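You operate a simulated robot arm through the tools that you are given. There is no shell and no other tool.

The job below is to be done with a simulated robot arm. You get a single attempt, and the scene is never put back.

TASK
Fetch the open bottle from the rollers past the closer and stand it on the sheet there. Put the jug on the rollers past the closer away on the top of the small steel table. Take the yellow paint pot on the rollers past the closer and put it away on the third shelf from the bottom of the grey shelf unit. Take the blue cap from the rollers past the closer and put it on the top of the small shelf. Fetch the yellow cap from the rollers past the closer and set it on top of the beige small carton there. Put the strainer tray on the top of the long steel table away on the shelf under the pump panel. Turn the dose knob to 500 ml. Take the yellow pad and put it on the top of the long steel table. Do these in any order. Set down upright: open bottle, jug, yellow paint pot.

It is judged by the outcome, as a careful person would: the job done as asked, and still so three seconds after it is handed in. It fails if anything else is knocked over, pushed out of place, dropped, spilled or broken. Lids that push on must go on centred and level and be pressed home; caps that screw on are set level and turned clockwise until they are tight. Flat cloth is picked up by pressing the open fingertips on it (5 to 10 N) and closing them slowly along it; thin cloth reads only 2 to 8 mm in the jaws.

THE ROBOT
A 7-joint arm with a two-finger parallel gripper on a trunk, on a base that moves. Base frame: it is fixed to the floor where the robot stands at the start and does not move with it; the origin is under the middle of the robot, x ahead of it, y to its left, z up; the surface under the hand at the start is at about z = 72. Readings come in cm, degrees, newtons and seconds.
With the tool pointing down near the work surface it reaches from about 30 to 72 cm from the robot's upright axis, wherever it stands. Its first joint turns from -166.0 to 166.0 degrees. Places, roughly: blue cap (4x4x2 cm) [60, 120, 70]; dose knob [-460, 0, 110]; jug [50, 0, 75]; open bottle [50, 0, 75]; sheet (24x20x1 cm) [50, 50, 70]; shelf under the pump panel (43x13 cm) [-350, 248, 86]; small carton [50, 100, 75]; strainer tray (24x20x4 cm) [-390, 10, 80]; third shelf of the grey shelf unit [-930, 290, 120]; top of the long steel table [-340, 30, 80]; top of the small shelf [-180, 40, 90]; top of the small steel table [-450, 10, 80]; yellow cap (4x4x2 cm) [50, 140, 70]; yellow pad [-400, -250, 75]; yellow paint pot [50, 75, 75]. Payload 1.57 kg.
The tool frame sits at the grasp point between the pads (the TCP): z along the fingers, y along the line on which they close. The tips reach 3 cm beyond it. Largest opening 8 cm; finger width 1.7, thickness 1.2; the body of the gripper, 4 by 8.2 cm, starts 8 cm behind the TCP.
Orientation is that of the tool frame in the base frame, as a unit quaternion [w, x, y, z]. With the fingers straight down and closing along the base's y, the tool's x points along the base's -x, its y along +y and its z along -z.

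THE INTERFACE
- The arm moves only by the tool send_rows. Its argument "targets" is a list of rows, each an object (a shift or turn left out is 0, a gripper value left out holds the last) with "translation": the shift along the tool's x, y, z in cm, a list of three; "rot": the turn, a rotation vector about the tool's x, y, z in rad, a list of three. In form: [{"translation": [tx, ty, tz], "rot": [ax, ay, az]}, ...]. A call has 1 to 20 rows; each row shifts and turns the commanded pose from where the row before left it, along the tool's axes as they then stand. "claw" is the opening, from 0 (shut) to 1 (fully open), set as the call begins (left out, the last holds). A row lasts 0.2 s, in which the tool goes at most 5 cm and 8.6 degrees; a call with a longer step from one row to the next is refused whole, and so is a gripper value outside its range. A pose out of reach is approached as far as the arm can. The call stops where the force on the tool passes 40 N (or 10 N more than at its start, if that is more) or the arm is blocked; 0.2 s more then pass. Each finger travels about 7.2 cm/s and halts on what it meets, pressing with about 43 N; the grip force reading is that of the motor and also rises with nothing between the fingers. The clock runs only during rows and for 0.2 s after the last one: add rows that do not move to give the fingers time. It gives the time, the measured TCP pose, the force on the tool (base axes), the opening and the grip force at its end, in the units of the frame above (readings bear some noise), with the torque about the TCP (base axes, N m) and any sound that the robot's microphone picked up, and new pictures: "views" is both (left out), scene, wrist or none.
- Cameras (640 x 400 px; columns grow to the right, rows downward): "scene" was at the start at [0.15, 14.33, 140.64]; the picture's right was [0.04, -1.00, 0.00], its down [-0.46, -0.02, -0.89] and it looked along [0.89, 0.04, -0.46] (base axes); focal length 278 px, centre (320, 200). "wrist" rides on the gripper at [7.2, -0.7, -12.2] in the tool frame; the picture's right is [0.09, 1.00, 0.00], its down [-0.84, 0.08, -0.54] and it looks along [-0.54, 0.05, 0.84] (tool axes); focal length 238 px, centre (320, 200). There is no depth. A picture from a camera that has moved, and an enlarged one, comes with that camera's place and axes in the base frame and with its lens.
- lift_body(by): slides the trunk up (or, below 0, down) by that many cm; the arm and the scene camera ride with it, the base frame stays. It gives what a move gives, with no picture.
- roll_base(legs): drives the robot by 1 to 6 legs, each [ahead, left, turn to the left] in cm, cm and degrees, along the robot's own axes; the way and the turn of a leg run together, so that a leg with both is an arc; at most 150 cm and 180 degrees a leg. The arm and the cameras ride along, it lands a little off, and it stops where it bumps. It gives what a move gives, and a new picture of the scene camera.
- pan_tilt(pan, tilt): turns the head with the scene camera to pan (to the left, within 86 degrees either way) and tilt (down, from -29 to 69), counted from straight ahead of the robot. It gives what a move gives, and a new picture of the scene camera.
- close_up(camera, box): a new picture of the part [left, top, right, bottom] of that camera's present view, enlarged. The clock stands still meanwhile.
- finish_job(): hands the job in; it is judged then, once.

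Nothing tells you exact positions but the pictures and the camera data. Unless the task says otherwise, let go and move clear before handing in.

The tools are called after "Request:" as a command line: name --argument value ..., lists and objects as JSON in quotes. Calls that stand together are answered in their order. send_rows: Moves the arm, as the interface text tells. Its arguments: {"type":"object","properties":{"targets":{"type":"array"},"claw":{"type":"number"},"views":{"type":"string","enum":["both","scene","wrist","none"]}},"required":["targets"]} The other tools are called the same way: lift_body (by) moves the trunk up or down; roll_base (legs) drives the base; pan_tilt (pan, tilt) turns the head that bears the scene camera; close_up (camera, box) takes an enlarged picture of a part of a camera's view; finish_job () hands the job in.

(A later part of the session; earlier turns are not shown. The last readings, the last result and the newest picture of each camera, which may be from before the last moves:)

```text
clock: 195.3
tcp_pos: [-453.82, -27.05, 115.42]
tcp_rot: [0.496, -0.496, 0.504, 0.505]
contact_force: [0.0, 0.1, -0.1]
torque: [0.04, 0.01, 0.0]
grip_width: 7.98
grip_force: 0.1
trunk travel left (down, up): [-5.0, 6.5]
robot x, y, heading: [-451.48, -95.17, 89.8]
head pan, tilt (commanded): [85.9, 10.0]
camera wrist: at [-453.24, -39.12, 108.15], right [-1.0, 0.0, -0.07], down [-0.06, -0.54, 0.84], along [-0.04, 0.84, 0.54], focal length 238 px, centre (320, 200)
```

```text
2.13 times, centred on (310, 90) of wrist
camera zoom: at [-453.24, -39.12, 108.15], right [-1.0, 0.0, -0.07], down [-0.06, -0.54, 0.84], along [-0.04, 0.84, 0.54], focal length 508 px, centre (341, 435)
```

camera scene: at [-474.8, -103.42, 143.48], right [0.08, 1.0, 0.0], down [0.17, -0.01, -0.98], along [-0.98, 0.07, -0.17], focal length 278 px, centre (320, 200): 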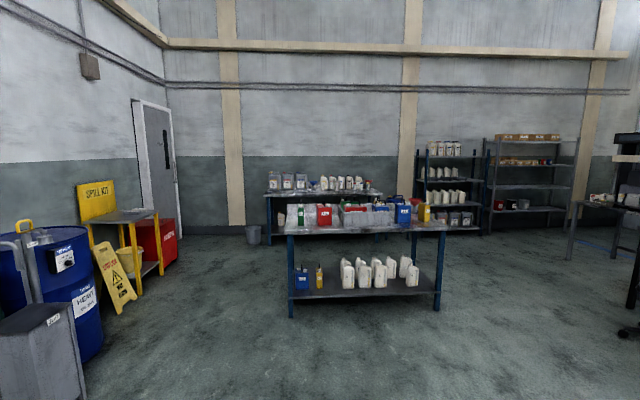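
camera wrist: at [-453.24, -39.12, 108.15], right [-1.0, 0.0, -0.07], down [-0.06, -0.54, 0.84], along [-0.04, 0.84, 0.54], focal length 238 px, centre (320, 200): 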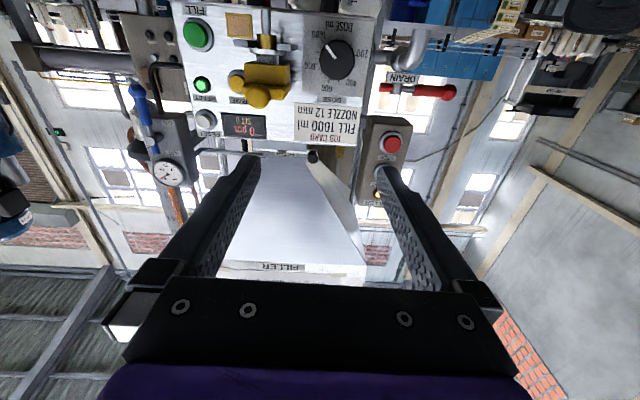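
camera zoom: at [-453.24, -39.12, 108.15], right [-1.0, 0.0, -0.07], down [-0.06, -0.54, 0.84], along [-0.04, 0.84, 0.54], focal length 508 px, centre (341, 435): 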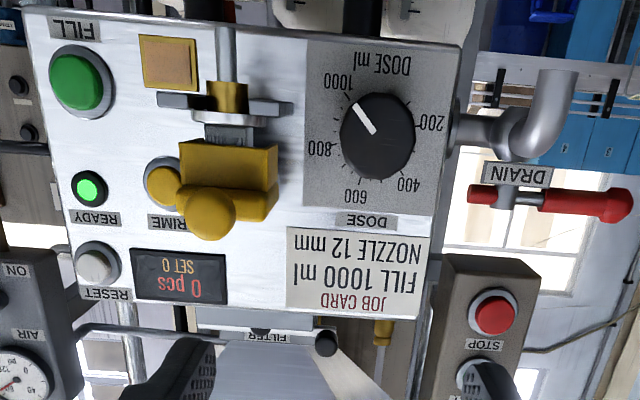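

The tool now points at the panel. The scale runs 30° per 100 ml (1000 at lower right, 500 just left of top), so the knob must turn about 150° counter‑clockwise. I'll roll the gripper clockwise first to gain turning range.

Request:
send_rows --targets '[{"rot": [0, 0, 0.14]}, {"rot": [0, 0, 0.14]}, {"rot": [0, 0, 0.14]}, {"rot": [0, 0, 0.14]}, {"rot": [0, 0, 0.14]}, {"rot": [0, 0, 0.14]}, {"rot": [0, 0, 0.14]}, {"rot": [0, 0, 0.14]}, {"rot": [0, 0, 0.14]}, {"translation": [0, 0, 0]}]' --claw 1 --views "wrist"

```text
clock: 197.5
tcp_pos: [-453.84, -26.98, 115.44]
tcp_rot: [0.102, -0.102, 0.7, 0.699]
contact_force: [0.3, 0.5, -0.8]
torque: [0.0, 0.0, 0.02]
grip_width: 8.01
grip_force: 0.0
trunk travel left (down, up): [-5.0, 6.5]
robot x, y, heading: [-451.1, -95.49, 89.7]
head pan, tilt (commanded): [85.9, 10.0]
camera wrist: at [-460.44, -39.12, 112.65], right [-0.37, 0.0, 0.93], down [0.78, -0.54, 0.31], along [0.5, 0.84, 0.2], focal length 238 px, centre (320, 200)
```

wrist: 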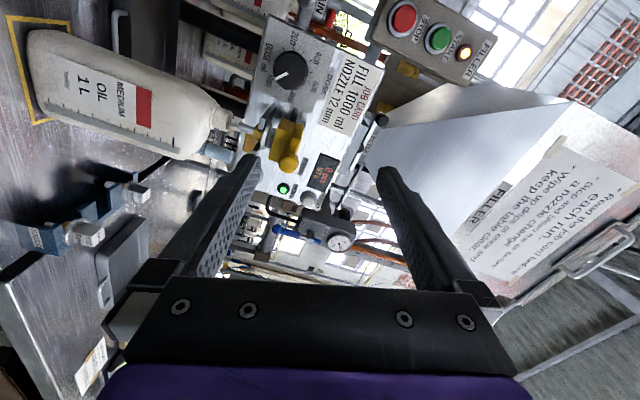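

Request:
send_rows --targets '[{"rot": [0, 0, 0.14]}, {"rot": [0, 0, 0.14]}, {"rot": [0, 0, 0.14]}, {"rot": [0, 0, 0.14]}, {"rot": [0, 0, 0.14]}, {"rot": [0, 0, 0.14]}, {"rot": [0, 0, 0.14]}, {"rot": [0, 0, 0.14]}, {"rot": [0, 0, 0.14]}, {"rot": [0, 0, 0.14]}, {"translation": [0, 0, 0]}]' --claw 1 --views "wrist"

```text
clock: 199.9
tcp_pos: [-453.81, -26.95, 115.38]
tcp_rot: [-0.373, 0.372, 0.601, 0.601]
contact_force: [0.1, -0.2, 0.5]
torque: [-0.01, 0.03, 0.01]
grip_width: 8.0
grip_force: 0.0
trunk travel left (down, up): [-5.0, 6.5]
robot x, y, heading: [-451.62, -95.45, 89.7]
head pan, tilt (commanded): [85.9, 10.0]
camera wrist: at [-457.56, -39.13, 121.47], right [0.85, 0.0, 0.53], down [0.44, -0.54, -0.71], along [0.28, 0.84, -0.46], focal length 238 px, centre (320, 200)
```

wrist: 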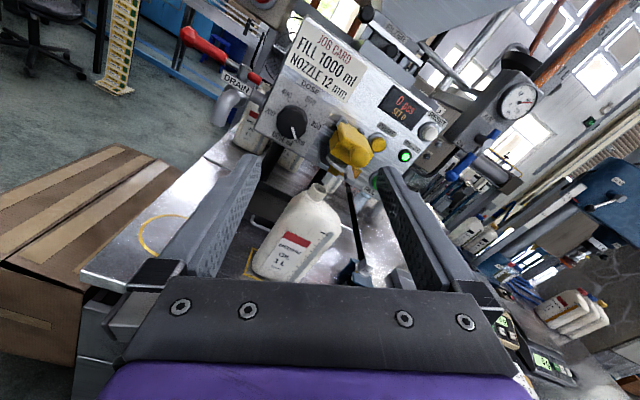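

Request:
close_up --camera "wrist" --box '[230, 60, 410, 190]'

```text
3.08 times, centred on (320, 125) of wrist
camera zoom: at [-457.56, -39.13, 121.47], right [0.85, 0.0, 0.53], down [0.44, -0.54, -0.71], along [0.28, 0.84, -0.46], focal length 733 px, centre (320, 431)
```

zoom: 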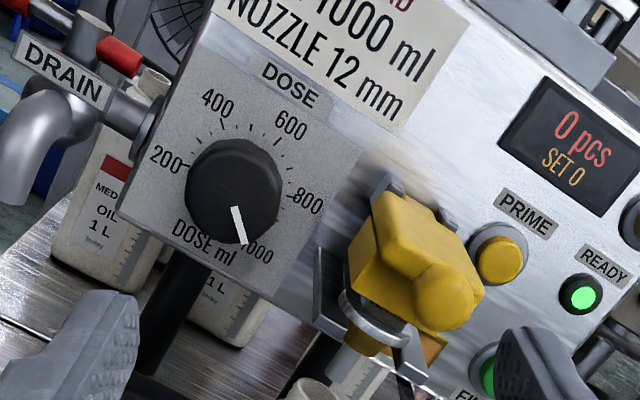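

Clear view of the dial. Knob centre ≈ [−456.1, ~+1.5, 109.8]. I'll align laterally here first, then drive forward.

Request:
roll_base --legs '[[22, 0, 0]]'

Request:
send_rows --targets '[{"translation": [0, 0, 0]}]' --claw 1 --views "wrist"

```text
clock: 201.6
tcp_pos: [-453.82, -4.94, 115.28]
tcp_rot: [-0.372, 0.371, 0.602, 0.601]
contact_force: [0.0, 0.5, 0.2]
torque: [-0.01, 0.03, 0.01]
grip_width: 7.98
grip_force: 0.1
trunk travel left (down, up): [-5.0, 6.5]
robot x, y, heading: [-451.38, -73.36, 89.9]
head pan, tilt (commanded): [85.9, 10.0]
camera scene: at [-474.69, -81.54, 143.48], right [0.07, 1.0, 0.0], down [0.17, -0.01, -0.98], along [-0.98, 0.07, -0.17], focal length 278 px, centre (320, 200)
```

scene: 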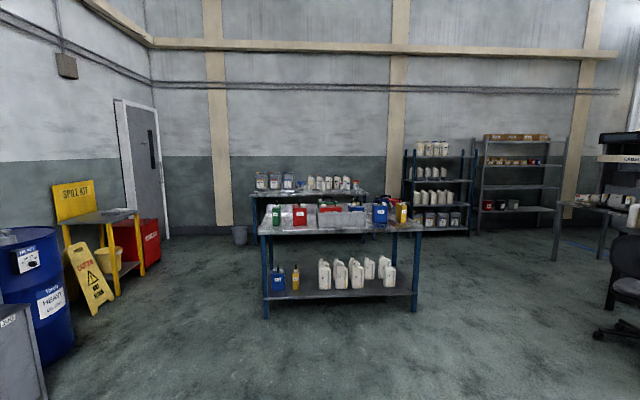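

```text
clock: 202.0
tcp_pos: [-453.74, -5.05, 115.37]
tcp_rot: [-0.373, 0.371, 0.602, 0.601]
contact_force: [0.5, 0.6, 0.5]
torque: [0.01, -0.03, 0.02]
grip_width: 8.0
grip_force: 0.0
trunk travel left (down, up): [-5.0, 6.5]
robot x, y, heading: [-451.29, -73.41, 89.8]
head pan, tilt (commanded): [85.9, 10.0]
camera wrist: at [-457.58, -17.21, 121.47], right [0.85, 0.0, 0.53], down [0.45, -0.54, -0.71], along [0.28, 0.84, -0.46], focal length 238 px, centre (320, 200)
```

wrist: 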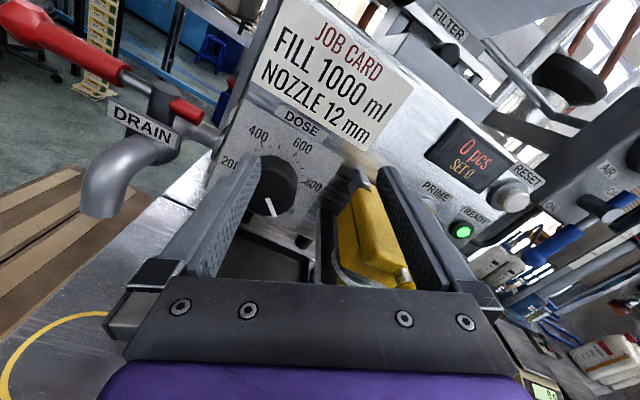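

Valve tip on the right protrudes to about y=−7 and the drain spout on the left to about y=−4; I'll back off slightly, narrow the opening, align on the knob axis, then advance.

Request:
send_rows --targets '[{"translation": [0, 0, -3]}, {"translation": [0, 0, -2]}, {"translation": [-1.9, -2.2, 0]}, {"translation": [-1.9, -2.2, 0]}, {"translation": [0, 0, 0]}, {"translation": [0, 0, 0]}]' --claw 0.85 --views "wrist"

```text
clock: 203.4
tcp_pos: [-456.03, -10.04, 110.13]
tcp_rot: [-0.372, 0.371, 0.602, 0.601]
contact_force: [-0.1, 0.1, 0.3]
torque: [-0.01, 0.0, -0.01]
grip_width: 6.8
grip_force: 0.1
trunk travel left (down, up): [-5.0, 6.5]
robot x, y, heading: [-451.61, -73.24, 89.8]
head pan, tilt (commanded): [85.9, 10.0]
camera wrist: at [-459.81, -22.26, 116.09], right [0.85, 0.0, 0.53], down [0.45, -0.54, -0.71], along [0.28, 0.84, -0.46], focal length 238 px, centre (320, 200)
```

wrist: 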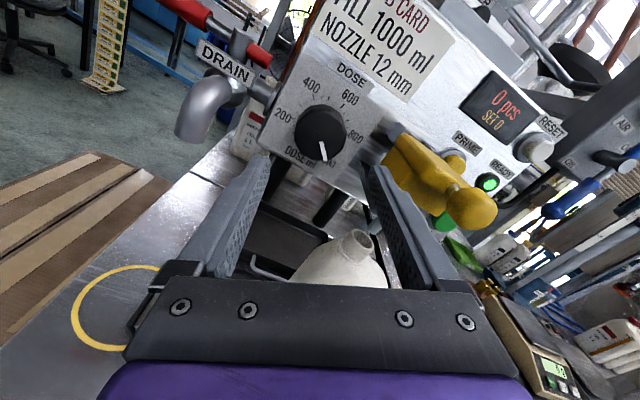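

Request:
close_up --camera "wrist" --box '[260, 60, 380, 190]'

```text
3.08 times, centred on (320, 125) of wrist
camera zoom: at [-459.81, -22.26, 116.09], right [0.85, 0.0, 0.53], down [0.45, -0.54, -0.71], along [0.28, 0.84, -0.46], focal length 733 px, centre (320, 431)
```

zoom: 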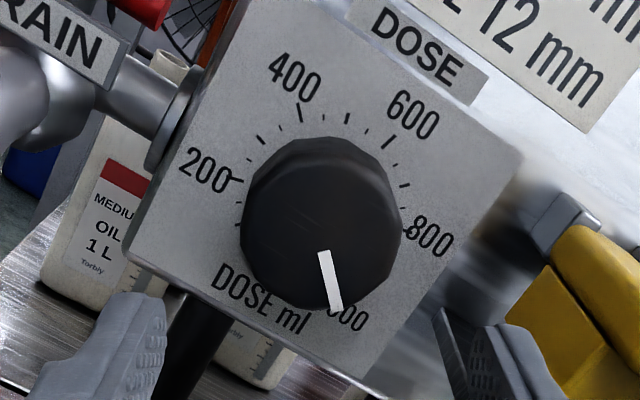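

The knob is centred on the tool axis. I'll advance so the fingertips straddle it.

Request:
send_rows --targets '[{"translation": [0, 0, 2]}, {"translation": [0, 0, 2]}, {"translation": [0, 0, 2]}, {"translation": [0, 0, 1]}, {"translation": [0, 0, 1]}, {"translation": [0, 0, 0.5]}, {"translation": [0, 0, 0]}]' --claw 0.85 --views "wrist"

```text
clock: 205.0
tcp_pos: [-456.09, -1.5, 109.98]
tcp_rot: [-0.372, 0.371, 0.602, 0.601]
contact_force: [-0.2, 0.1, -1.0]
torque: [0.0, -0.01, 0.03]
grip_width: 6.79
grip_force: 0.1
trunk travel left (down, up): [-5.0, 6.5]
robot x, y, heading: [-451.3, -73.24, 89.6]
head pan, tilt (commanded): [85.9, 10.0]
camera wrist: at [-459.83, -13.76, 116.08], right [0.85, 0.0, 0.53], down [0.45, -0.54, -0.71], along [0.28, 0.84, -0.46], focal length 238 px, centre (320, 200)
```

wrist: 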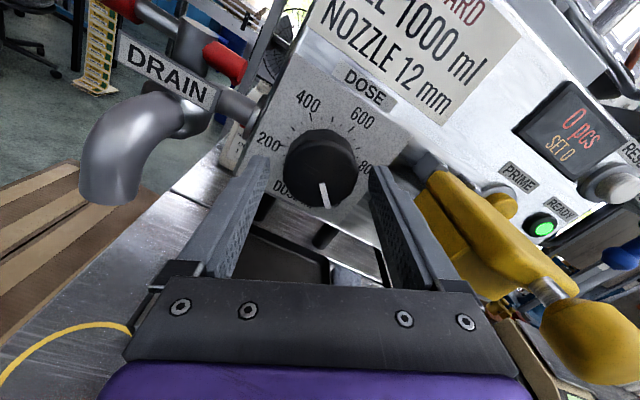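

Request:
send_rows --targets '[{"translation": [0, 0, 0.5]}, {"translation": [0, 0, 0.5]}, {"translation": [0, 0, 0.3]}, {"translation": [0, 0, 0]}]' --claw 0.85 --views "none"

Request:
close_up --camera "wrist" --box '[220, 80, 420, 230]'

```text
clock: 206.0
tcp_pos: [-456.06, -0.3, 109.99]
tcp_rot: [-0.372, 0.37, 0.602, 0.601]
contact_force: [-0.3, 0.2, -0.8]
torque: [-0.01, -0.01, 0.0]
grip_width: 6.8
grip_force: 0.1
trunk travel left (down, up): [-5.0, 6.5]
robot x, y, heading: [-451.52, -73.13, 89.9]
head pan, tilt (commanded): [85.9, 10.0]
```

```text
2.67 times, centred on (320, 155) of wrist
camera zoom: at [-459.82, -12.42, 116.15], right [0.85, 0.0, 0.53], down [0.45, -0.54, -0.71], along [0.28, 0.84, -0.46], focal length 636 px, centre (320, 320)
```

zoom: 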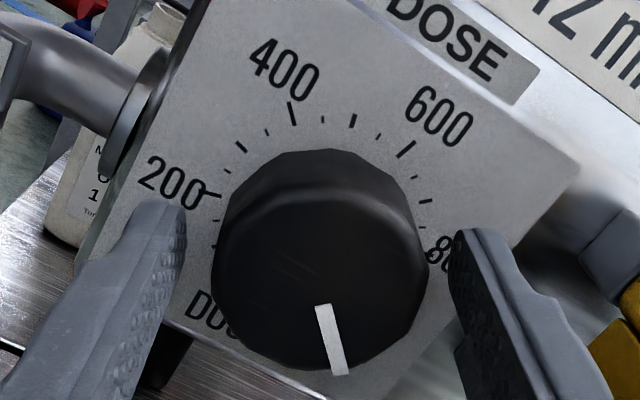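

Fingertips overlap the knob by about 1.6 cm. Closing on it.

Request:
send_rows --targets '[{"translation": [0, 0, 0.3]}, {"translation": [0, 0, 0]}]' --claw 0.85 --views "none"

Request:
send_rows --targets '[{"translation": [0, 0, 0]}, {"translation": [0, 0, 0]}, {"translation": [0, 0, 0]}, {"translation": [0, 0, 0]}]' --claw 0 --views "wrist"

```text
clock: 206.6
tcp_pos: [-456.11, 0.03, 110.03]
tcp_rot: [-0.373, 0.371, 0.603, 0.6]
contact_force: [0.6, 0.2, 0.0]
torque: [0.0, -0.01, -0.02]
grip_width: 6.79
grip_force: 0.1
trunk travel left (down, up): [-5.0, 6.5]
robot x, y, heading: [-451.56, -73.53, 90.1]
head pan, tilt (commanded): [85.9, 10.0]
```

```text
clock: 207.6
tcp_pos: [-456.03, 0.02, 110.0]
tcp_rot: [-0.374, 0.37, 0.603, 0.6]
contact_force: [1.2, 0.4, 0.3]
torque: [-0.01, 0.0, -0.02]
grip_width: 5.09
grip_force: 44.9
trunk travel left (down, up): [-5.0, 6.5]
robot x, y, heading: [-451.2, -73.13, 89.6]
head pan, tilt (commanded): [85.9, 10.0]
camera wrist: at [-459.8, -12.12, 116.13], right [0.85, 0.0, 0.53], down [0.45, -0.54, -0.71], along [0.28, 0.84, -0.46], focal length 238 px, centre (320, 200)
```

wrist: 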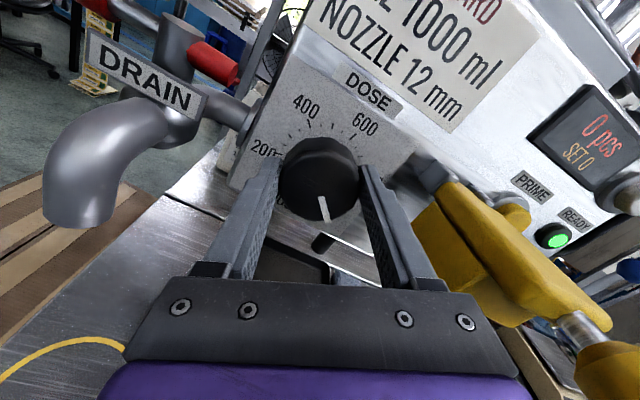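

Gripped (5.1 cm). I'll turn counter‑clockwise a little and check that the knob follows.

Request:
send_rows --targets '[{"rot": [0, 0, -0.1]}, {"rot": [0, 0, -0.1]}, {"rot": [0, 0, -0.1]}, {"rot": [0, 0, -0.1]}, {"translation": [0, 0, 0]}]' --views "wrist"

```text
clock: 208.8
tcp_pos: [-456.15, 0.13, 109.94]
tcp_rot: [-0.246, 0.242, 0.665, 0.662]
contact_force: [-1.4, -1.0, -0.7]
torque: [-0.52, -0.01, -0.74]
grip_width: 5.12
grip_force: 45.6
trunk travel left (down, up): [-5.0, 6.5]
robot x, y, heading: [-451.5, -72.98, 89.8]
head pan, tilt (commanded): [85.9, 10.0]
camera wrist: at [-461.96, -12.13, 114.11], right [0.58, 0.0, 0.82], down [0.69, -0.54, -0.48], along [0.44, 0.84, -0.31], focal length 238 px, centre (320, 200)
```

wrist: 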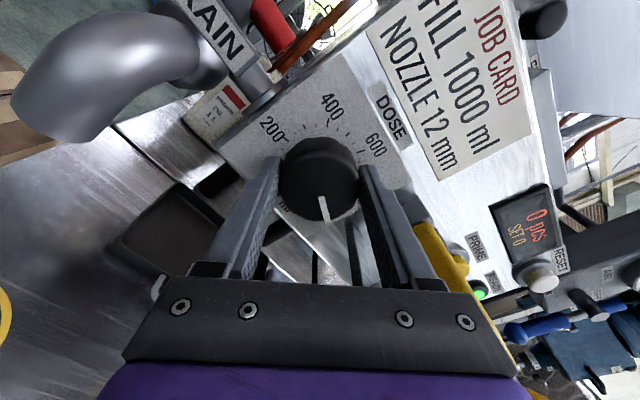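

The knob follows the gripper. Continuing the turn.

Request:
send_rows --targets '[{"rot": [0, 0, -0.12]}, {"rot": [0, 0, -0.12]}, {"rot": [0, 0, -0.12]}, {"rot": [0, 0, -0.12]}, {"rot": [0, 0, -0.12]}, {"rot": [0, 0, -0.12]}, {"rot": [0, 0, -0.12]}, {"rot": [0, 0, -0.12]}, {"translation": [0, 0, 0]}]' --views "wrist"

```text
clock: 210.8
tcp_pos: [-456.15, 0.0, 109.82]
tcp_rot: [0.089, -0.093, 0.702, 0.7]
contact_force: [-5.1, -9.7, -19.4]
torque: [-0.45, 0.04, -0.53]
grip_width: 5.08
grip_force: 45.1
trunk travel left (down, up): [-5.0, 6.5]
robot x, y, heading: [-451.47, -73.34, 89.6]
head pan, tilt (commanded): [85.9, 10.0]
camera wrist: at [-462.89, -12.16, 107.31], right [-0.34, 0.0, 0.94], down [0.79, -0.54, 0.29], along [0.51, 0.84, 0.18], focal length 238 px, centre (320, 200)
```

wrist: 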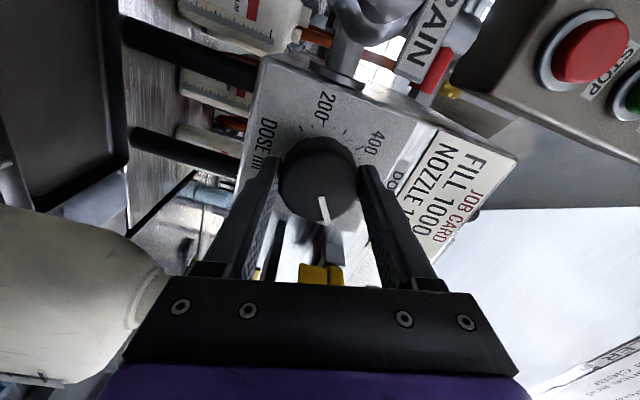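

Some side load has built up from a small axis offset; I'll shift the hand slightly to relieve it, then continue the turn.

Request:
send_rows --targets '[{"translation": [0.1, -0.18, -0.1]}, {"translation": [0, 0, 0]}]' --views "none"

```text
clock: 211.4
tcp_pos: [-456.18, 0.0, 109.72]
tcp_rot: [0.089, -0.092, 0.701, 0.701]
contact_force: [-1.9, -1.4, -13.9]
torque: [-0.99, 0.08, 1.17]
grip_width: 5.11
grip_force: 45.2
trunk travel left (down, up): [-5.0, 6.5]
robot x, y, heading: [-451.24, -73.35, 89.9]
head pan, tilt (commanded): [85.9, 10.0]
```

Request:
send_rows --targets '[{"translation": [0.05, -0.1, 0], "rot": [0, 0, -0.1]}, {"rot": [0, 0, -0.12]}, {"rot": [0, 0, -0.12]}, {"rot": [0, 0, -0.12]}, {"rot": [0, 0, -0.12]}, {"translation": [0, 0, 0]}]' --views "wrist"

```text
clock: 212.8
tcp_pos: [-456.03, 0.03, 109.65]
tcp_rot: [0.286, -0.287, 0.646, 0.646]
contact_force: [-1.0, -1.0, -11.8]
torque: [0.31, 0.06, -0.77]
grip_width: 5.09
grip_force: 45.3
trunk travel left (down, up): [-5.0, 6.5]
robot x, y, heading: [-451.37, -73.52, 89.7]
head pan, tilt (commanded): [85.9, 10.0]
camera wrist: at [-460.39, -12.14, 103.81], right [-0.8, 0.0, 0.6], down [0.5, -0.54, 0.67], along [0.32, 0.84, 0.43], focal length 238 px, centre (320, 200)
```

wrist: 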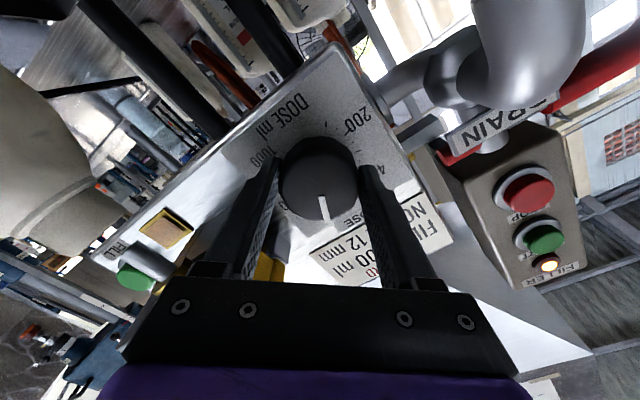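

Request:
send_rows --targets '[{"rot": [0, 0, -0.12]}, {"rot": [0, 0, -0.12]}, {"rot": [0, 0, -0.12]}, {"rot": [0, 0, -0.12]}, {"rot": [0, 0, -0.12]}, {"rot": [0, 0, -0.078]}, {"translation": [0, 0, 0]}]' --views "wrist"

Request:
close_up --camera "wrist" --box '[220, 80, 420, 260]'

```text
clock: 214.4
tcp_pos: [-455.94, 0.16, 109.5]
tcp_rot: [0.484, -0.487, 0.514, 0.514]
contact_force: [8.7, -4.2, -16.7]
torque: [-0.59, 0.03, -0.32]
grip_width: 5.09
grip_force: 44.6
trunk travel left (down, up): [-5.0, 6.5]
robot x, y, heading: [-451.06, -73.25, 89.9]
head pan, tilt (commanded): [85.9, 10.0]
camera wrist: at [-455.66, -12.15, 102.33], right [-1.0, 0.0, -0.03], down [-0.03, -0.54, 0.84], along [-0.02, 0.84, 0.54], focal length 238 px, centre (320, 200)
```

wrist: 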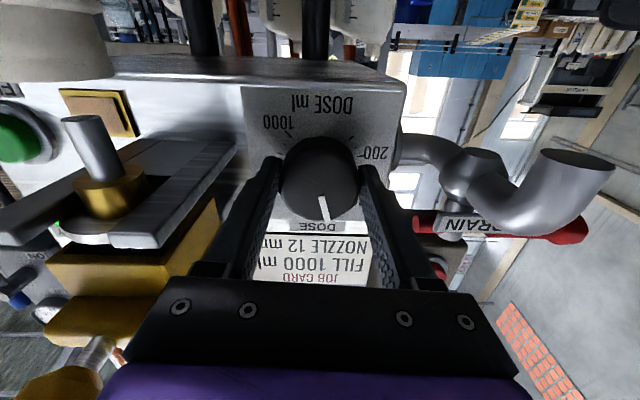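

```text
2.22 times, centred on (320, 170) of wrist
camera zoom: at [-455.66, -12.15, 102.33], right [-1.0, 0.0, -0.03], down [-0.03, -0.54, 0.84], along [-0.02, 0.84, 0.54], focal length 530 px, centre (320, 267)
```

zoom: 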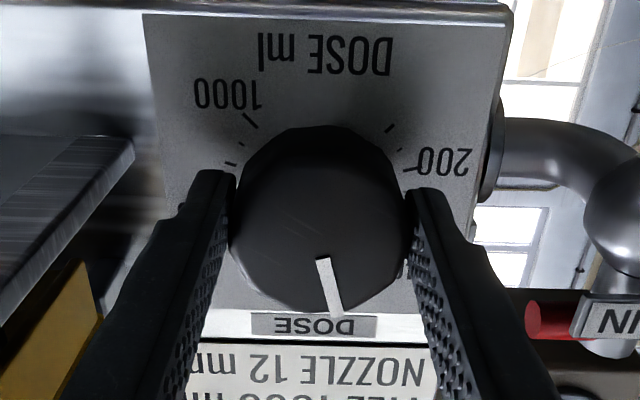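

The pointer is now just left of the top, at about the 500 position. I'll release and back off to verify.

Request:
send_rows --targets '[{"translation": [0, 0, 0]}, {"translation": [0, 0, 0]}, {"translation": [0, 0, -1]}, {"translation": [0, 0, -2]}, {"translation": [0, 0, -3]}, {"translation": [0, 0, -3]}, {"translation": [0, 0, 0]}]' --claw 0.83 --views "wrist"

Request:
close_up --camera "wrist" --box '[250, 40, 410, 180]'

```text
clock: 216.0
tcp_pos: [-456.03, -9.09, 109.75]
tcp_rot: [0.484, -0.485, 0.514, 0.515]
contact_force: [0.4, -0.6, -0.2]
torque: [0.03, -0.02, 0.0]
grip_width: 6.64
grip_force: 0.1
trunk travel left (down, up): [-5.0, 6.5]
robot x, y, heading: [-451.3, -73.29, 89.8]
head pan, tilt (commanded): [85.9, 10.0]
camera wrist: at [-455.8, -21.24, 102.47], right [-1.0, 0.0, -0.03], down [-0.03, -0.54, 0.84], along [-0.02, 0.84, 0.54], focal length 238 px, centre (320, 200)
```

wrist: 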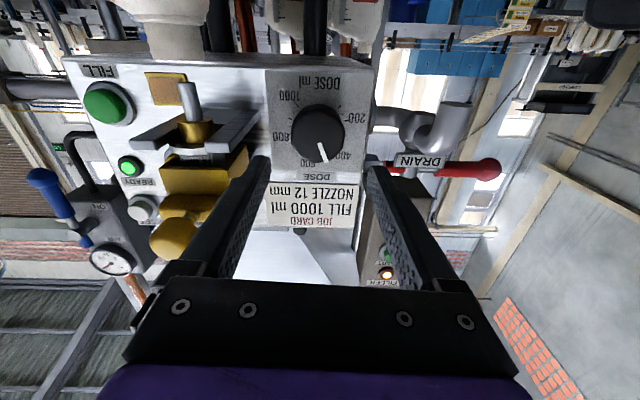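

```text
2.86 times, centred on (330, 110) of wrist
camera zoom: at [-455.8, -21.24, 102.47], right [-1.0, 0.0, -0.03], down [-0.03, -0.54, 0.84], along [-0.02, 0.84, 0.54], focal length 681 px, centre (291, 457)
```

zoom: 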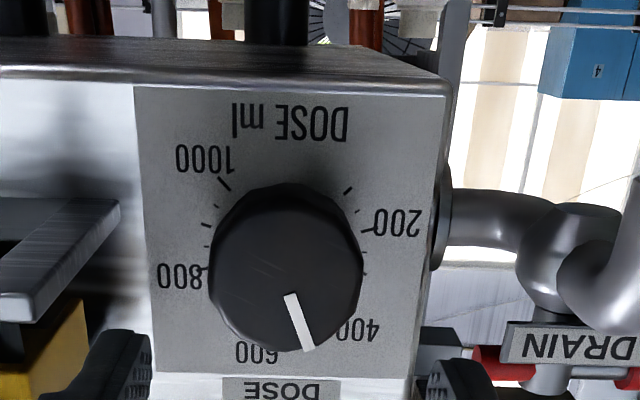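

The pointer appears midway between 400 and 600. I'll back the base away and check with the head camera.

Request:
roll_base --legs '[[-25, 0, 0]]'

Request:
pan_tilt --pan 25 --tilt 15

```text
clock: 217.8
tcp_pos: [-456.04, -33.96, 109.65]
tcp_rot: [0.485, -0.485, 0.515, 0.514]
contact_force: [-0.3, 0.7, 0.6]
torque: [0.0, -0.02, 0.02]
grip_width: 6.63
grip_force: 0.1
trunk travel left (down, up): [-5.0, 6.5]
robot x, y, heading: [-451.29, -97.98, 89.7]
head pan, tilt (commanded): [85.9, 10.0]
camera scene: at [-474.79, -106.38, 143.48], right [0.08, 1.0, 0.0], down [0.17, -0.01, -0.98], along [-0.98, 0.07, -0.17], focal length 278 px, centre (320, 200)
```

scene: 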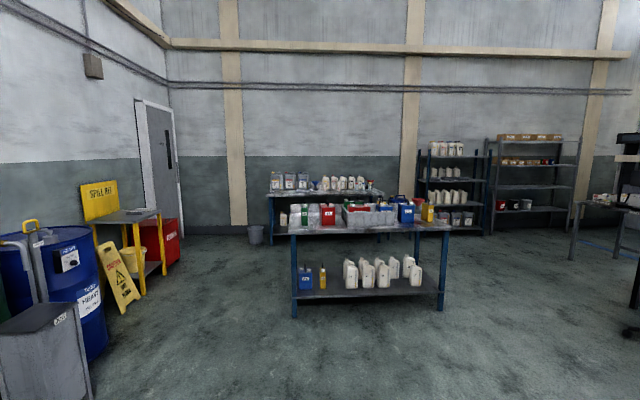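

```text
clock: 219.1
tcp_pos: [-456.05, -33.95, 109.68]
tcp_rot: [0.485, -0.486, 0.513, 0.514]
contact_force: [-0.6, -0.1, 0.2]
torque: [0.0, 0.0, 0.02]
grip_width: 6.65
grip_force: 0.0
trunk travel left (down, up): [-5.0, 6.5]
robot x, y, heading: [-451.77, -97.9, 89.7]
head pan, tilt (commanded): [25.0, 15.0]
camera scene: at [-469.44, -98.61, 142.67], right [0.91, 0.42, 0.0], down [0.11, -0.23, -0.97], along [-0.41, 0.88, -0.26], focal length 278 px, centre (320, 200)
```

scene: 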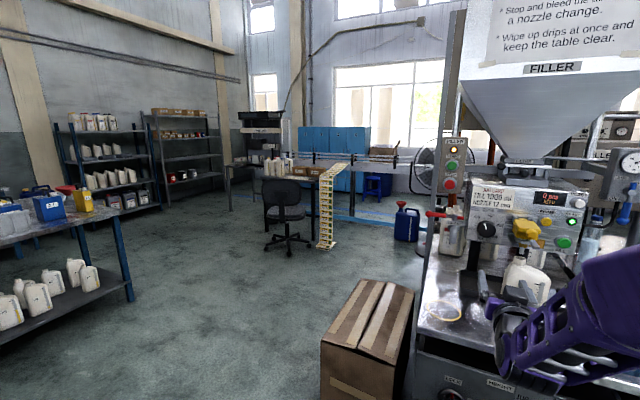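

Request:
close_up --camera "scene" --box '[460, 175, 540, 250]'

Request:
close_up --camera "scene" --box '[50, 90, 240, 220]'

```text
5.33 times, centred on (500, 212) of scene
camera zoom: at [-469.44, -98.61, 142.67], right [0.91, 0.42, 0.0], down [0.11, -0.23, -0.97], along [-0.41, 0.88, -0.26], focal length 1485 px, centre (-640, 133)
```

zoom: 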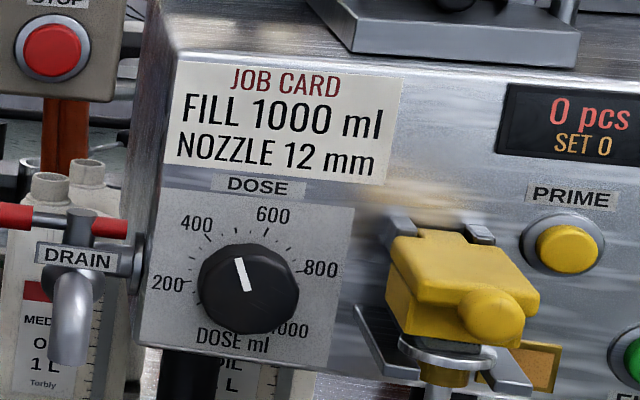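

```text
3.08 times, centred on (145, 155) of scene
camera zoom: at [-469.44, -98.61, 142.67], right [0.91, 0.42, 0.0], down [0.11, -0.23, -0.97], along [-0.41, 0.88, -0.26], focal length 857 px, centre (858, 338)
```

zoom: 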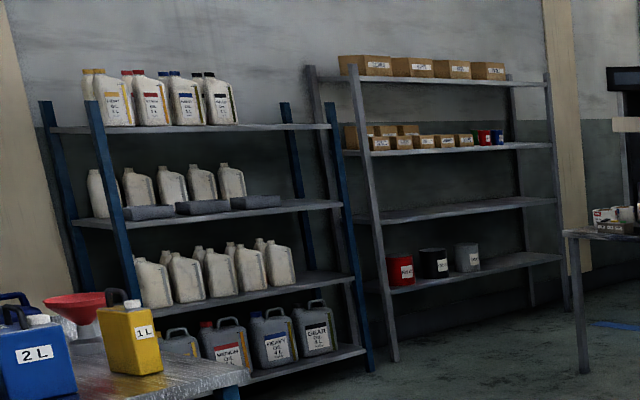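

Request:
close_up --camera "scene" --box '[484, 208, 518, 240]'

```text
12.50 times, centred on (501, 224) of scene
camera zoom: at [-469.44, -98.61, 142.67], right [0.91, 0.42, 0.0], down [0.11, -0.23, -0.97], along [-0.41, 0.88, -0.26], focal length 3480 px, centre (-1942, -100)
```

zoom: 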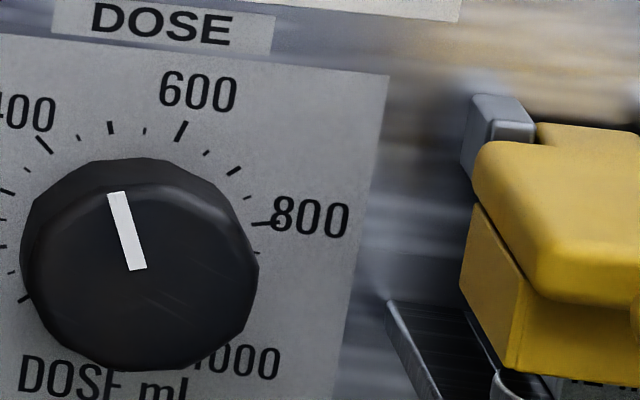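

Zooming shows the pointer is a few degrees past 500 (about 480). I'll go back in and correct by about +5° clockwise.

Request:
pan_tilt --pan 86 --tilt 10

Request:
roll_base --legs '[[25, 0, 0]]'

Request:
send_rows --targets '[{"translation": [0, 0, 2]}, {"translation": [0, 0, 2]}, {"translation": [0, 0, 1]}, {"translation": [0, 0, 0]}]' --claw 0.83 --views "wrist"

Request:
close_up --camera "wrist" --box '[250, 60, 410, 200]'

```text
clock: 220.4
tcp_pos: [-456.11, -33.96, 109.74]
tcp_rot: [0.485, -0.486, 0.514, 0.515]
contact_force: [-1.0, 0.1, -0.1]
torque: [-0.04, -0.02, -0.01]
grip_width: 6.64
grip_force: 0.1
trunk travel left (down, up): [-5.0, 6.5]
robot x, y, heading: [-451.6, -98.19, 90.1]
head pan, tilt (commanded): [85.9, 10.0]
camera scene: at [-474.79, -106.38, 143.48], right [0.08, 1.0, 0.0], down [0.17, -0.01, -0.98], along [-0.98, 0.07, -0.17], focal length 278 px, centre (320, 200)
```

scene: 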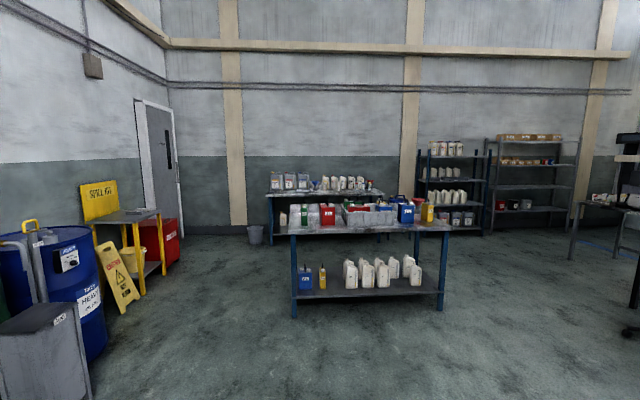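

```text
clock: 222.3
tcp_pos: [-456.06, -8.7, 109.82]
tcp_rot: [0.484, -0.486, 0.514, 0.515]
contact_force: [0.1, 0.9, -1.0]
torque: [-0.01, 0.01, -0.02]
grip_width: 6.61
grip_force: 0.1
trunk travel left (down, up): [-5.0, 6.5]
robot x, y, heading: [-451.13, -72.66, 90.0]
head pan, tilt (commanded): [85.9, 10.0]
camera scene: at [-474.69, -81.16, 143.48], right [0.07, 1.0, 0.0], down [0.17, -0.01, -0.98], along [-0.98, 0.07, -0.17], focal length 278 px, centre (320, 200)
```

scene: 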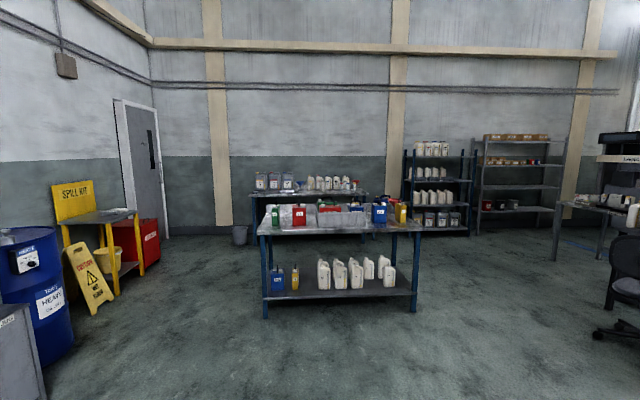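

```text
clock: 223.3
tcp_pos: [-455.97, -3.61, 109.76]
tcp_rot: [0.484, -0.487, 0.513, 0.516]
contact_force: [0.5, 0.5, 0.3]
torque: [-0.02, 0.01, 0.02]
grip_width: 6.66
grip_force: 0.0
trunk travel left (down, up): [-5.0, 6.5]
robot x, y, heading: [-451.37, -73.13, 89.9]
head pan, tilt (commanded): [85.9, 10.0]
camera wrist: at [-455.78, -15.8, 102.43], right [-1.0, 0.0, -0.03], down [-0.03, -0.54, 0.84], along [-0.02, 0.84, 0.54], focal length 238 px, centre (320, 200)
```

wrist: 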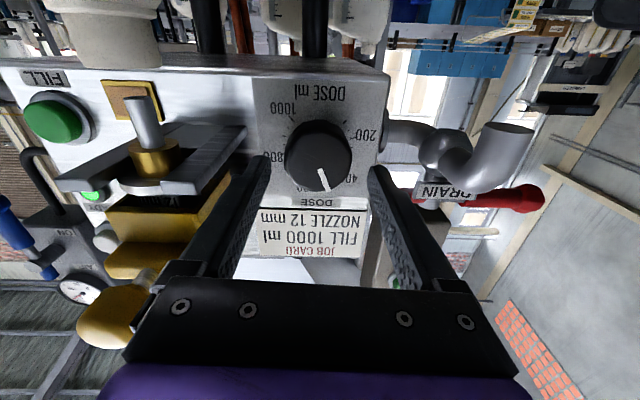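

```text
2.86 times, centred on (330, 130) of wrist
camera zoom: at [-455.78, -15.8, 102.43], right [-1.0, 0.0, -0.03], down [-0.03, -0.54, 0.84], along [-0.02, 0.84, 0.54], focal length 681 px, centre (291, 400)
```

zoom: 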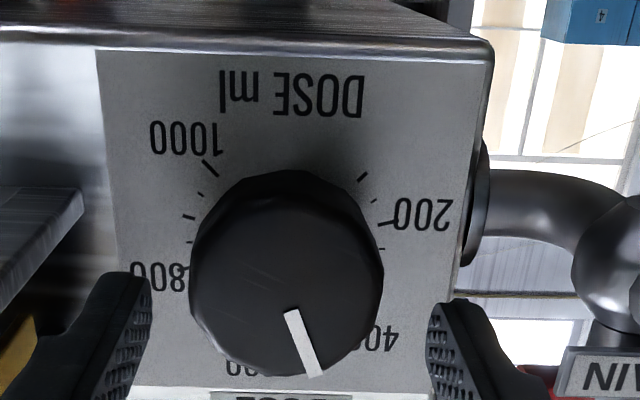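

Request:
send_rows --targets '[{"translation": [0, -0.1, 1]}, {"translation": [0, 0, 1]}, {"translation": [0, 0, 1]}, {"translation": [0, 0, 0.5]}, {"translation": [0, 0, 0]}]' --claw 0.83 --views "none"

Request:
send_rows --targets '[{"translation": [0, 0, 0]}, {"translation": [0, 0, 0]}, {"translation": [0, 0, 0]}, {"translation": [0, 0, 0]}]' --claw 0 --views "none"

Request:
close_up --camera "wrist" --box '[250, 100, 390, 230]'

```text
clock: 224.5
tcp_pos: [-455.9, -0.04, 109.65]
tcp_rot: [0.485, -0.486, 0.514, 0.514]
contact_force: [0.3, 0.1, -0.2]
torque: [0.01, 0.0, -0.01]
grip_width: 6.65
grip_force: 0.0
trunk travel left (down, up): [-5.0, 6.5]
robot x, y, heading: [-451.44, -72.58, 89.9]
head pan, tilt (commanded): [85.9, 10.0]
```

```text
clock: 225.5
tcp_pos: [-455.98, -0.11, 109.7]
tcp_rot: [0.485, -0.486, 0.514, 0.514]
contact_force: [1.3, 0.9, -0.6]
torque: [-0.02, -0.02, -0.04]
grip_width: 5.12
grip_force: 44.5
trunk travel left (down, up): [-5.0, 6.5]
robot x, y, heading: [-451.5, -73.05, 89.8]
head pan, tilt (commanded): [85.9, 10.0]
```

```text
3.08 times, centred on (320, 165) of wrist
camera zoom: at [-455.64, -12.32, 102.43], right [-1.0, 0.0, -0.03], down [-0.03, -0.54, 0.84], along [-0.02, 0.84, 0.54], focal length 733 px, centre (320, 308)
```

zoom: 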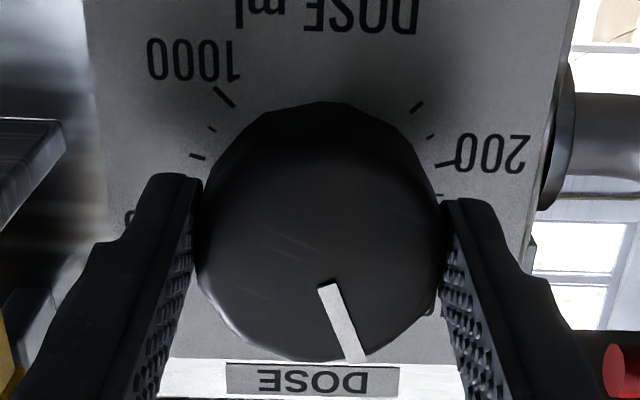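

Request:
send_rows --targets '[{"rot": [0, 0, 0.035]}, {"rot": [0, 0, 0.035]}, {"rot": [0, 0, 0.035]}, {"translation": [0, 0, 0]}]' --views "none"

Request:
close_up --camera "wrist" --box '[250, 100, 390, 230]'

```text
clock: 226.5
tcp_pos: [-455.81, -0.1, 109.73]
tcp_rot: [0.457, -0.458, 0.538, 0.54]
contact_force: [0.9, 1.2, -0.3]
torque: [0.26, 0.01, -0.09]
grip_width: 5.1
grip_force: 44.8
trunk travel left (down, up): [-5.0, 6.5]
robot x, y, heading: [-451.29, -72.31, 89.8]
head pan, tilt (commanded): [85.9, 10.0]
```

```text
3.08 times, centred on (320, 165) of wrist
camera zoom: at [-456.42, -12.32, 102.44], right [-1.0, 0.0, 0.07], down [0.06, -0.54, 0.84], along [0.04, 0.84, 0.54], focal length 733 px, centre (320, 308)
```

zoom: 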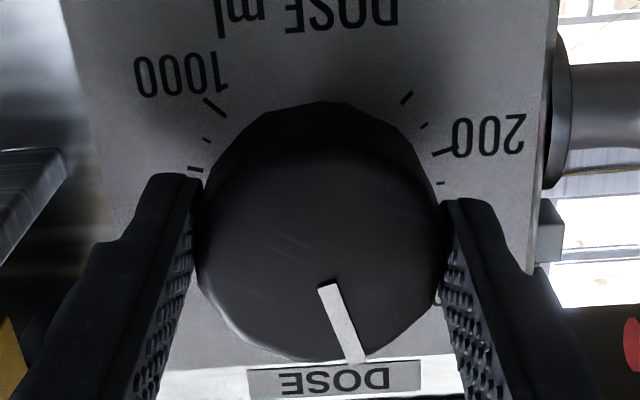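

Request:
send_rows --targets '[{"translation": [0, 0, 0]}, {"translation": [0, 0, 0]}, {"translation": [0, 0, -1]}, {"translation": [0, 0, -2]}, {"translation": [0, 0, -3]}, {"translation": [0, 0, -3]}, {"translation": [0, 0, 0]}]' --claw 0.83 --views "none"

Request:
roll_base --legs '[[-25, 0, 0]]'

Request:
pan_tilt --pan 25 --tilt 15

Request:
close_up --camera "scene" --box '[484, 208, 518, 240]'

```text
clock: 228.1
tcp_pos: [-455.94, -9.3, 109.81]
tcp_rot: [0.456, -0.458, 0.538, 0.54]
contact_force: [0.2, 0.0, 0.4]
torque: [0.0, 0.03, 0.01]
grip_width: 6.65
grip_force: 0.1
trunk travel left (down, up): [-5.0, 6.5]
robot x, y, heading: [-451.4, -72.59, 89.7]
head pan, tilt (commanded): [85.9, 10.0]
```

```text
clock: 229.9
tcp_pos: [-456.06, -34.15, 109.75]
tcp_rot: [0.457, -0.459, 0.538, 0.54]
contact_force: [-0.3, -0.4, 0.5]
torque: [0.0, -0.04, -0.01]
grip_width: 6.65
grip_force: 0.1
trunk travel left (down, up): [-5.0, 6.5]
robot x, y, heading: [-451.41, -97.8, 89.9]
head pan, tilt (commanded): [85.9, 10.0]
camera scene: at [-474.78, -106.17, 143.48], right [0.07, 1.0, 0.0], down [0.17, -0.01, -0.98], along [-0.98, 0.07, -0.17], focal length 278 px, centre (320, 200)
```

scene: 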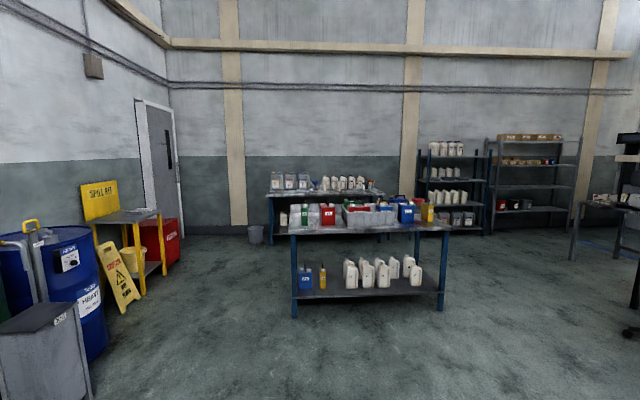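

```text
clock: 231.2
tcp_pos: [-456.12, -34.1, 109.68]
tcp_rot: [0.457, -0.458, 0.539, 0.54]
contact_force: [0.7, -0.8, -0.8]
torque: [0.04, 0.03, 0.02]
grip_width: 6.63
grip_force: 0.1
trunk travel left (down, up): [-5.0, 6.5]
robot x, y, heading: [-451.52, -97.74, 89.9]
head pan, tilt (commanded): [25.0, 15.0]
camera scene: at [-469.43, -98.4, 142.67], right [0.91, 0.42, 0.0], down [0.11, -0.23, -0.97], along [-0.41, 0.88, -0.26], focal length 278 px, centre (320, 200)
```

scene: 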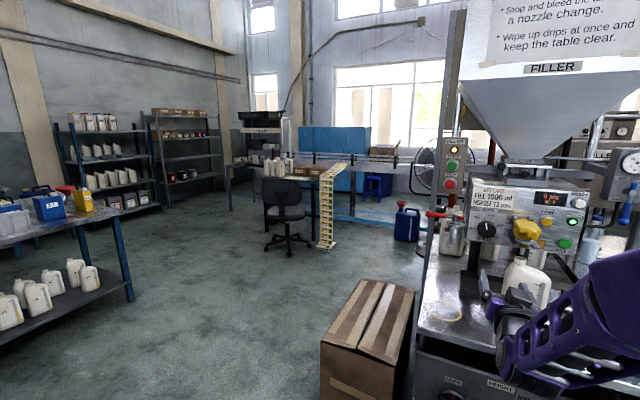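

```text
12.50 times, centred on (501, 224) of scene
camera zoom: at [-469.43, -98.4, 142.67], right [0.91, 0.42, 0.0], down [0.11, -0.23, -0.97], along [-0.41, 0.88, -0.26], focal length 3480 px, centre (-1942, -100)
```

zoom: 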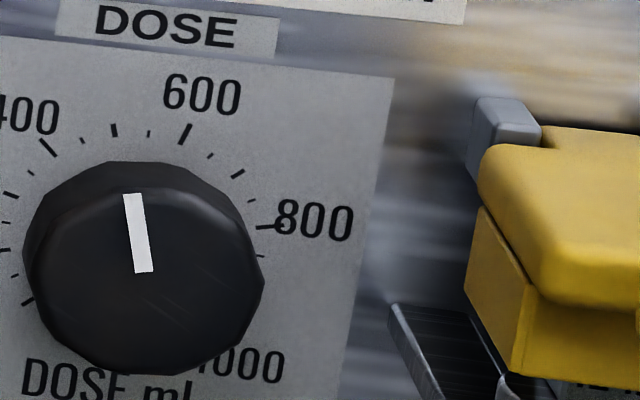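

The knob now reads 500 ml. Next I'll bring the tool back to pointing down (head out of the way), then go for the strainer tray.

Request:
pan_tilt --pan 86 --tilt 15

Request:
send_rows --targets '[{"translation": [0, 0, -2], "rot": [0, 0, -0.125]}, {"rot": [0, 0.13, 0]}, {"rot": [0, 0.13, 0]}, {"rot": [0, 0.13, 0]}, {"rot": [0, 0.13, 0]}, {"rot": [0, 0.13, 0]}, {"rot": [0, 0.13, 0]}, {"rot": [0, 0.13, 0]}, {"rot": [0, 0.13, 0]}, {"rot": [0, 0.13, 0]}, {"rot": [0, 0.13, 0]}, {"rot": [0, 0.13, 0]}, {"rot": [0, 0.13, 0]}, {"translation": [0, 0, 0]}, {"translation": [0, 0, 0]}]' --claw 1 --views "wrist"

```text
clock: 232.5
tcp_pos: [-456.02, -34.07, 109.76]
tcp_rot: [0.457, -0.458, 0.539, 0.54]
contact_force: [0.2, 0.2, -1.0]
torque: [0.03, -0.02, -0.01]
grip_width: 6.63
grip_force: 0.1
trunk travel left (down, up): [-5.0, 6.5]
robot x, y, heading: [-451.48, -97.7, 89.8]
head pan, tilt (commanded): [85.9, 15.0]
camera scene: at [-474.82, -106.17, 142.67], right [0.07, 1.0, 0.0], down [0.26, -0.02, -0.97], along [-0.96, 0.07, -0.26], focal length 278 px, centre (320, 200)
```

scene: 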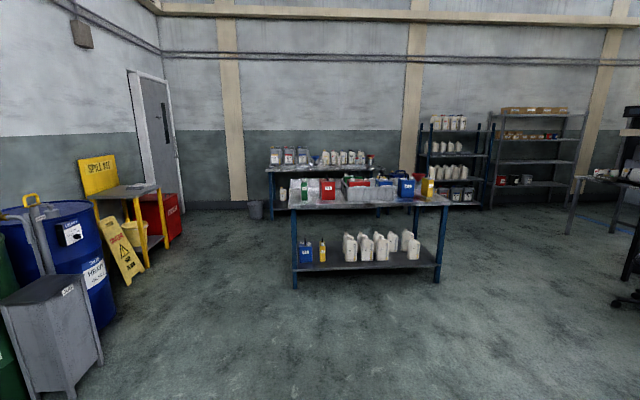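

```text
clock: 235.7
tcp_pos: [-456.14, -36.14, 109.77]
tcp_rot: [0.01, 0.708, -0.706, -0.017]
contact_force: [0.4, -0.2, -0.2]
torque: [0.03, 0.0, -0.03]
grip_width: 8.0
grip_force: 0.1
trunk travel left (down, up): [-5.0, 6.5]
robot x, y, heading: [-451.45, -97.87, 89.6]
head pan, tilt (commanded): [85.9, 15.0]
camera wrist: at [-454.93, -43.51, 121.79], right [-0.99, -0.09, 0.04], down [-0.06, 0.83, 0.55], along [-0.08, 0.55, -0.83], focal length 238 px, centre (320, 200)
```

wrist: 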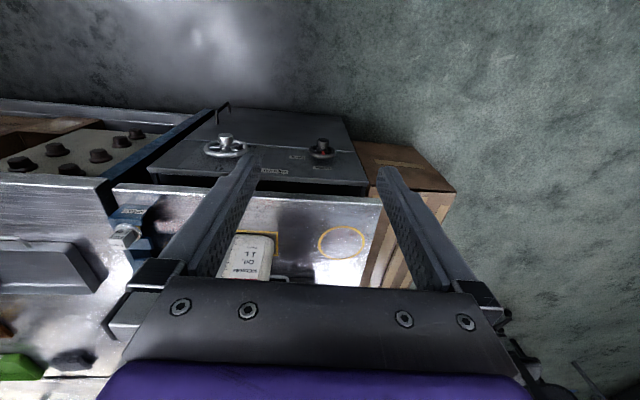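

Request:
send_rows --targets '[{"rot": [0.038, 0.01, 0]}, {"translation": [0, 0, -2]}, {"translation": [0, 0, 0]}]' --claw 1 --views "none"

Request:
roll_base --legs '[[0, -62, 0]]'

Request:
send_rows --targets '[{"translation": [0, 0, 0]}]' --views "wrist"

Request:
pan_tilt --pan 20 --tilt 35

```text
clock: 236.5
tcp_pos: [-456.07, -36.13, 111.83]
tcp_rot: [-0.001, 0.708, -0.707, 0.0]
contact_force: [0.0, -0.2, -0.1]
torque: [0.0, -0.01, 0.01]
grip_width: 7.99
grip_force: 0.0
trunk travel left (down, up): [-5.0, 6.5]
robot x, y, heading: [-451.68, -98.07, 89.9]
head pan, tilt (commanded): [85.9, 15.0]
```

```text
clock: 243.0
tcp_pos: [-393.63, -36.55, 111.83]
tcp_rot: [-0.001, 0.708, -0.706, 0.0]
contact_force: [0.1, -0.3, -0.1]
torque: [0.02, 0.0, 0.02]
grip_width: 7.99
grip_force: 0.0
trunk travel left (down, up): [-5.0, 6.5]
robot x, y, heading: [-389.46, -98.07, 89.6]
head pan, tilt (commanded): [85.9, 15.0]
camera scene: at [-412.52, -106.41, 142.67], right [0.08, 1.0, 0.0], down [0.26, -0.02, -0.97], along [-0.96, 0.07, -0.26], focal length 278 px, centre (320, 200)
```

scene: 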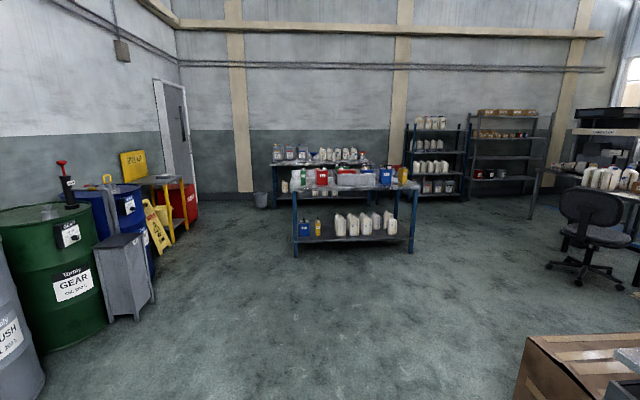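

```text
clock: 243.4
tcp_pos: [-393.64, -36.51, 111.72]
tcp_rot: [0.0, -0.707, 0.707, 0.0]
contact_force: [0.2, 0.1, 1.1]
torque: [0.0, 0.03, -0.01]
grip_width: 8.0
grip_force: 0.2
trunk travel left (down, up): [-5.0, 6.5]
robot x, y, heading: [-388.93, -98.22, 89.7]
head pan, tilt (commanded): [85.9, 15.0]
camera wrist: at [-392.97, -43.67, 123.94], right [-1.0, -0.09, 0.0], down [-0.08, 0.84, 0.54], along [-0.05, 0.54, -0.84], focal length 238 px, centre (320, 200)
```

wrist: 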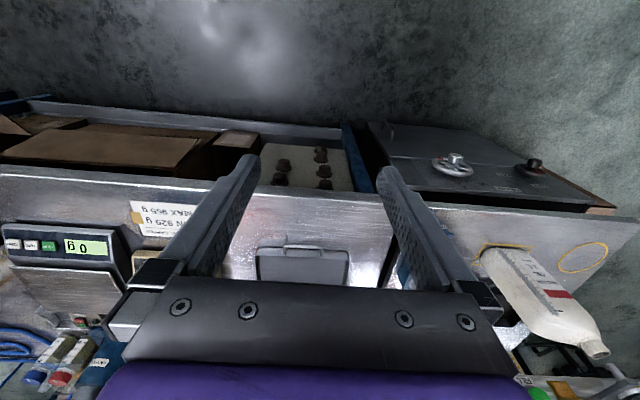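

```text
clock: 244.7
tcp_pos: [-393.69, -36.48, 111.84]
tcp_rot: [0.0, 0.708, -0.707, 0.0]
contact_force: [0.2, 0.4, 0.0]
torque: [0.01, -0.01, -0.02]
grip_width: 7.99
grip_force: 0.0
trunk travel left (down, up): [-5.0, 6.5]
robot x, y, heading: [-388.99, -98.22, 89.5]
head pan, tilt (commanded): [20.0, 35.0]
camera scene: at [-406.18, -98.83, 139.47], right [0.94, 0.34, 0.0], down [0.19, -0.54, -0.82], along [-0.28, 0.77, -0.57], focal length 278 px, centre (320, 200)
```

scene: 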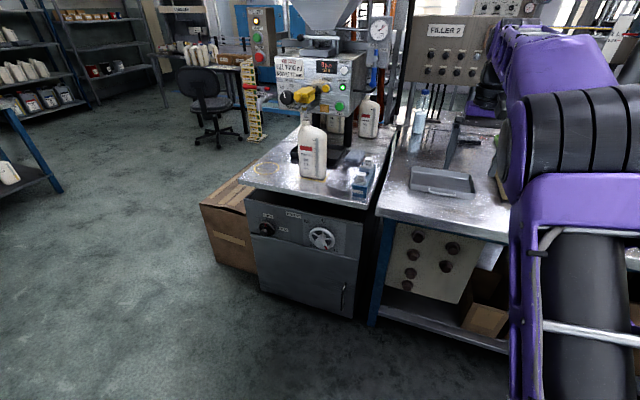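

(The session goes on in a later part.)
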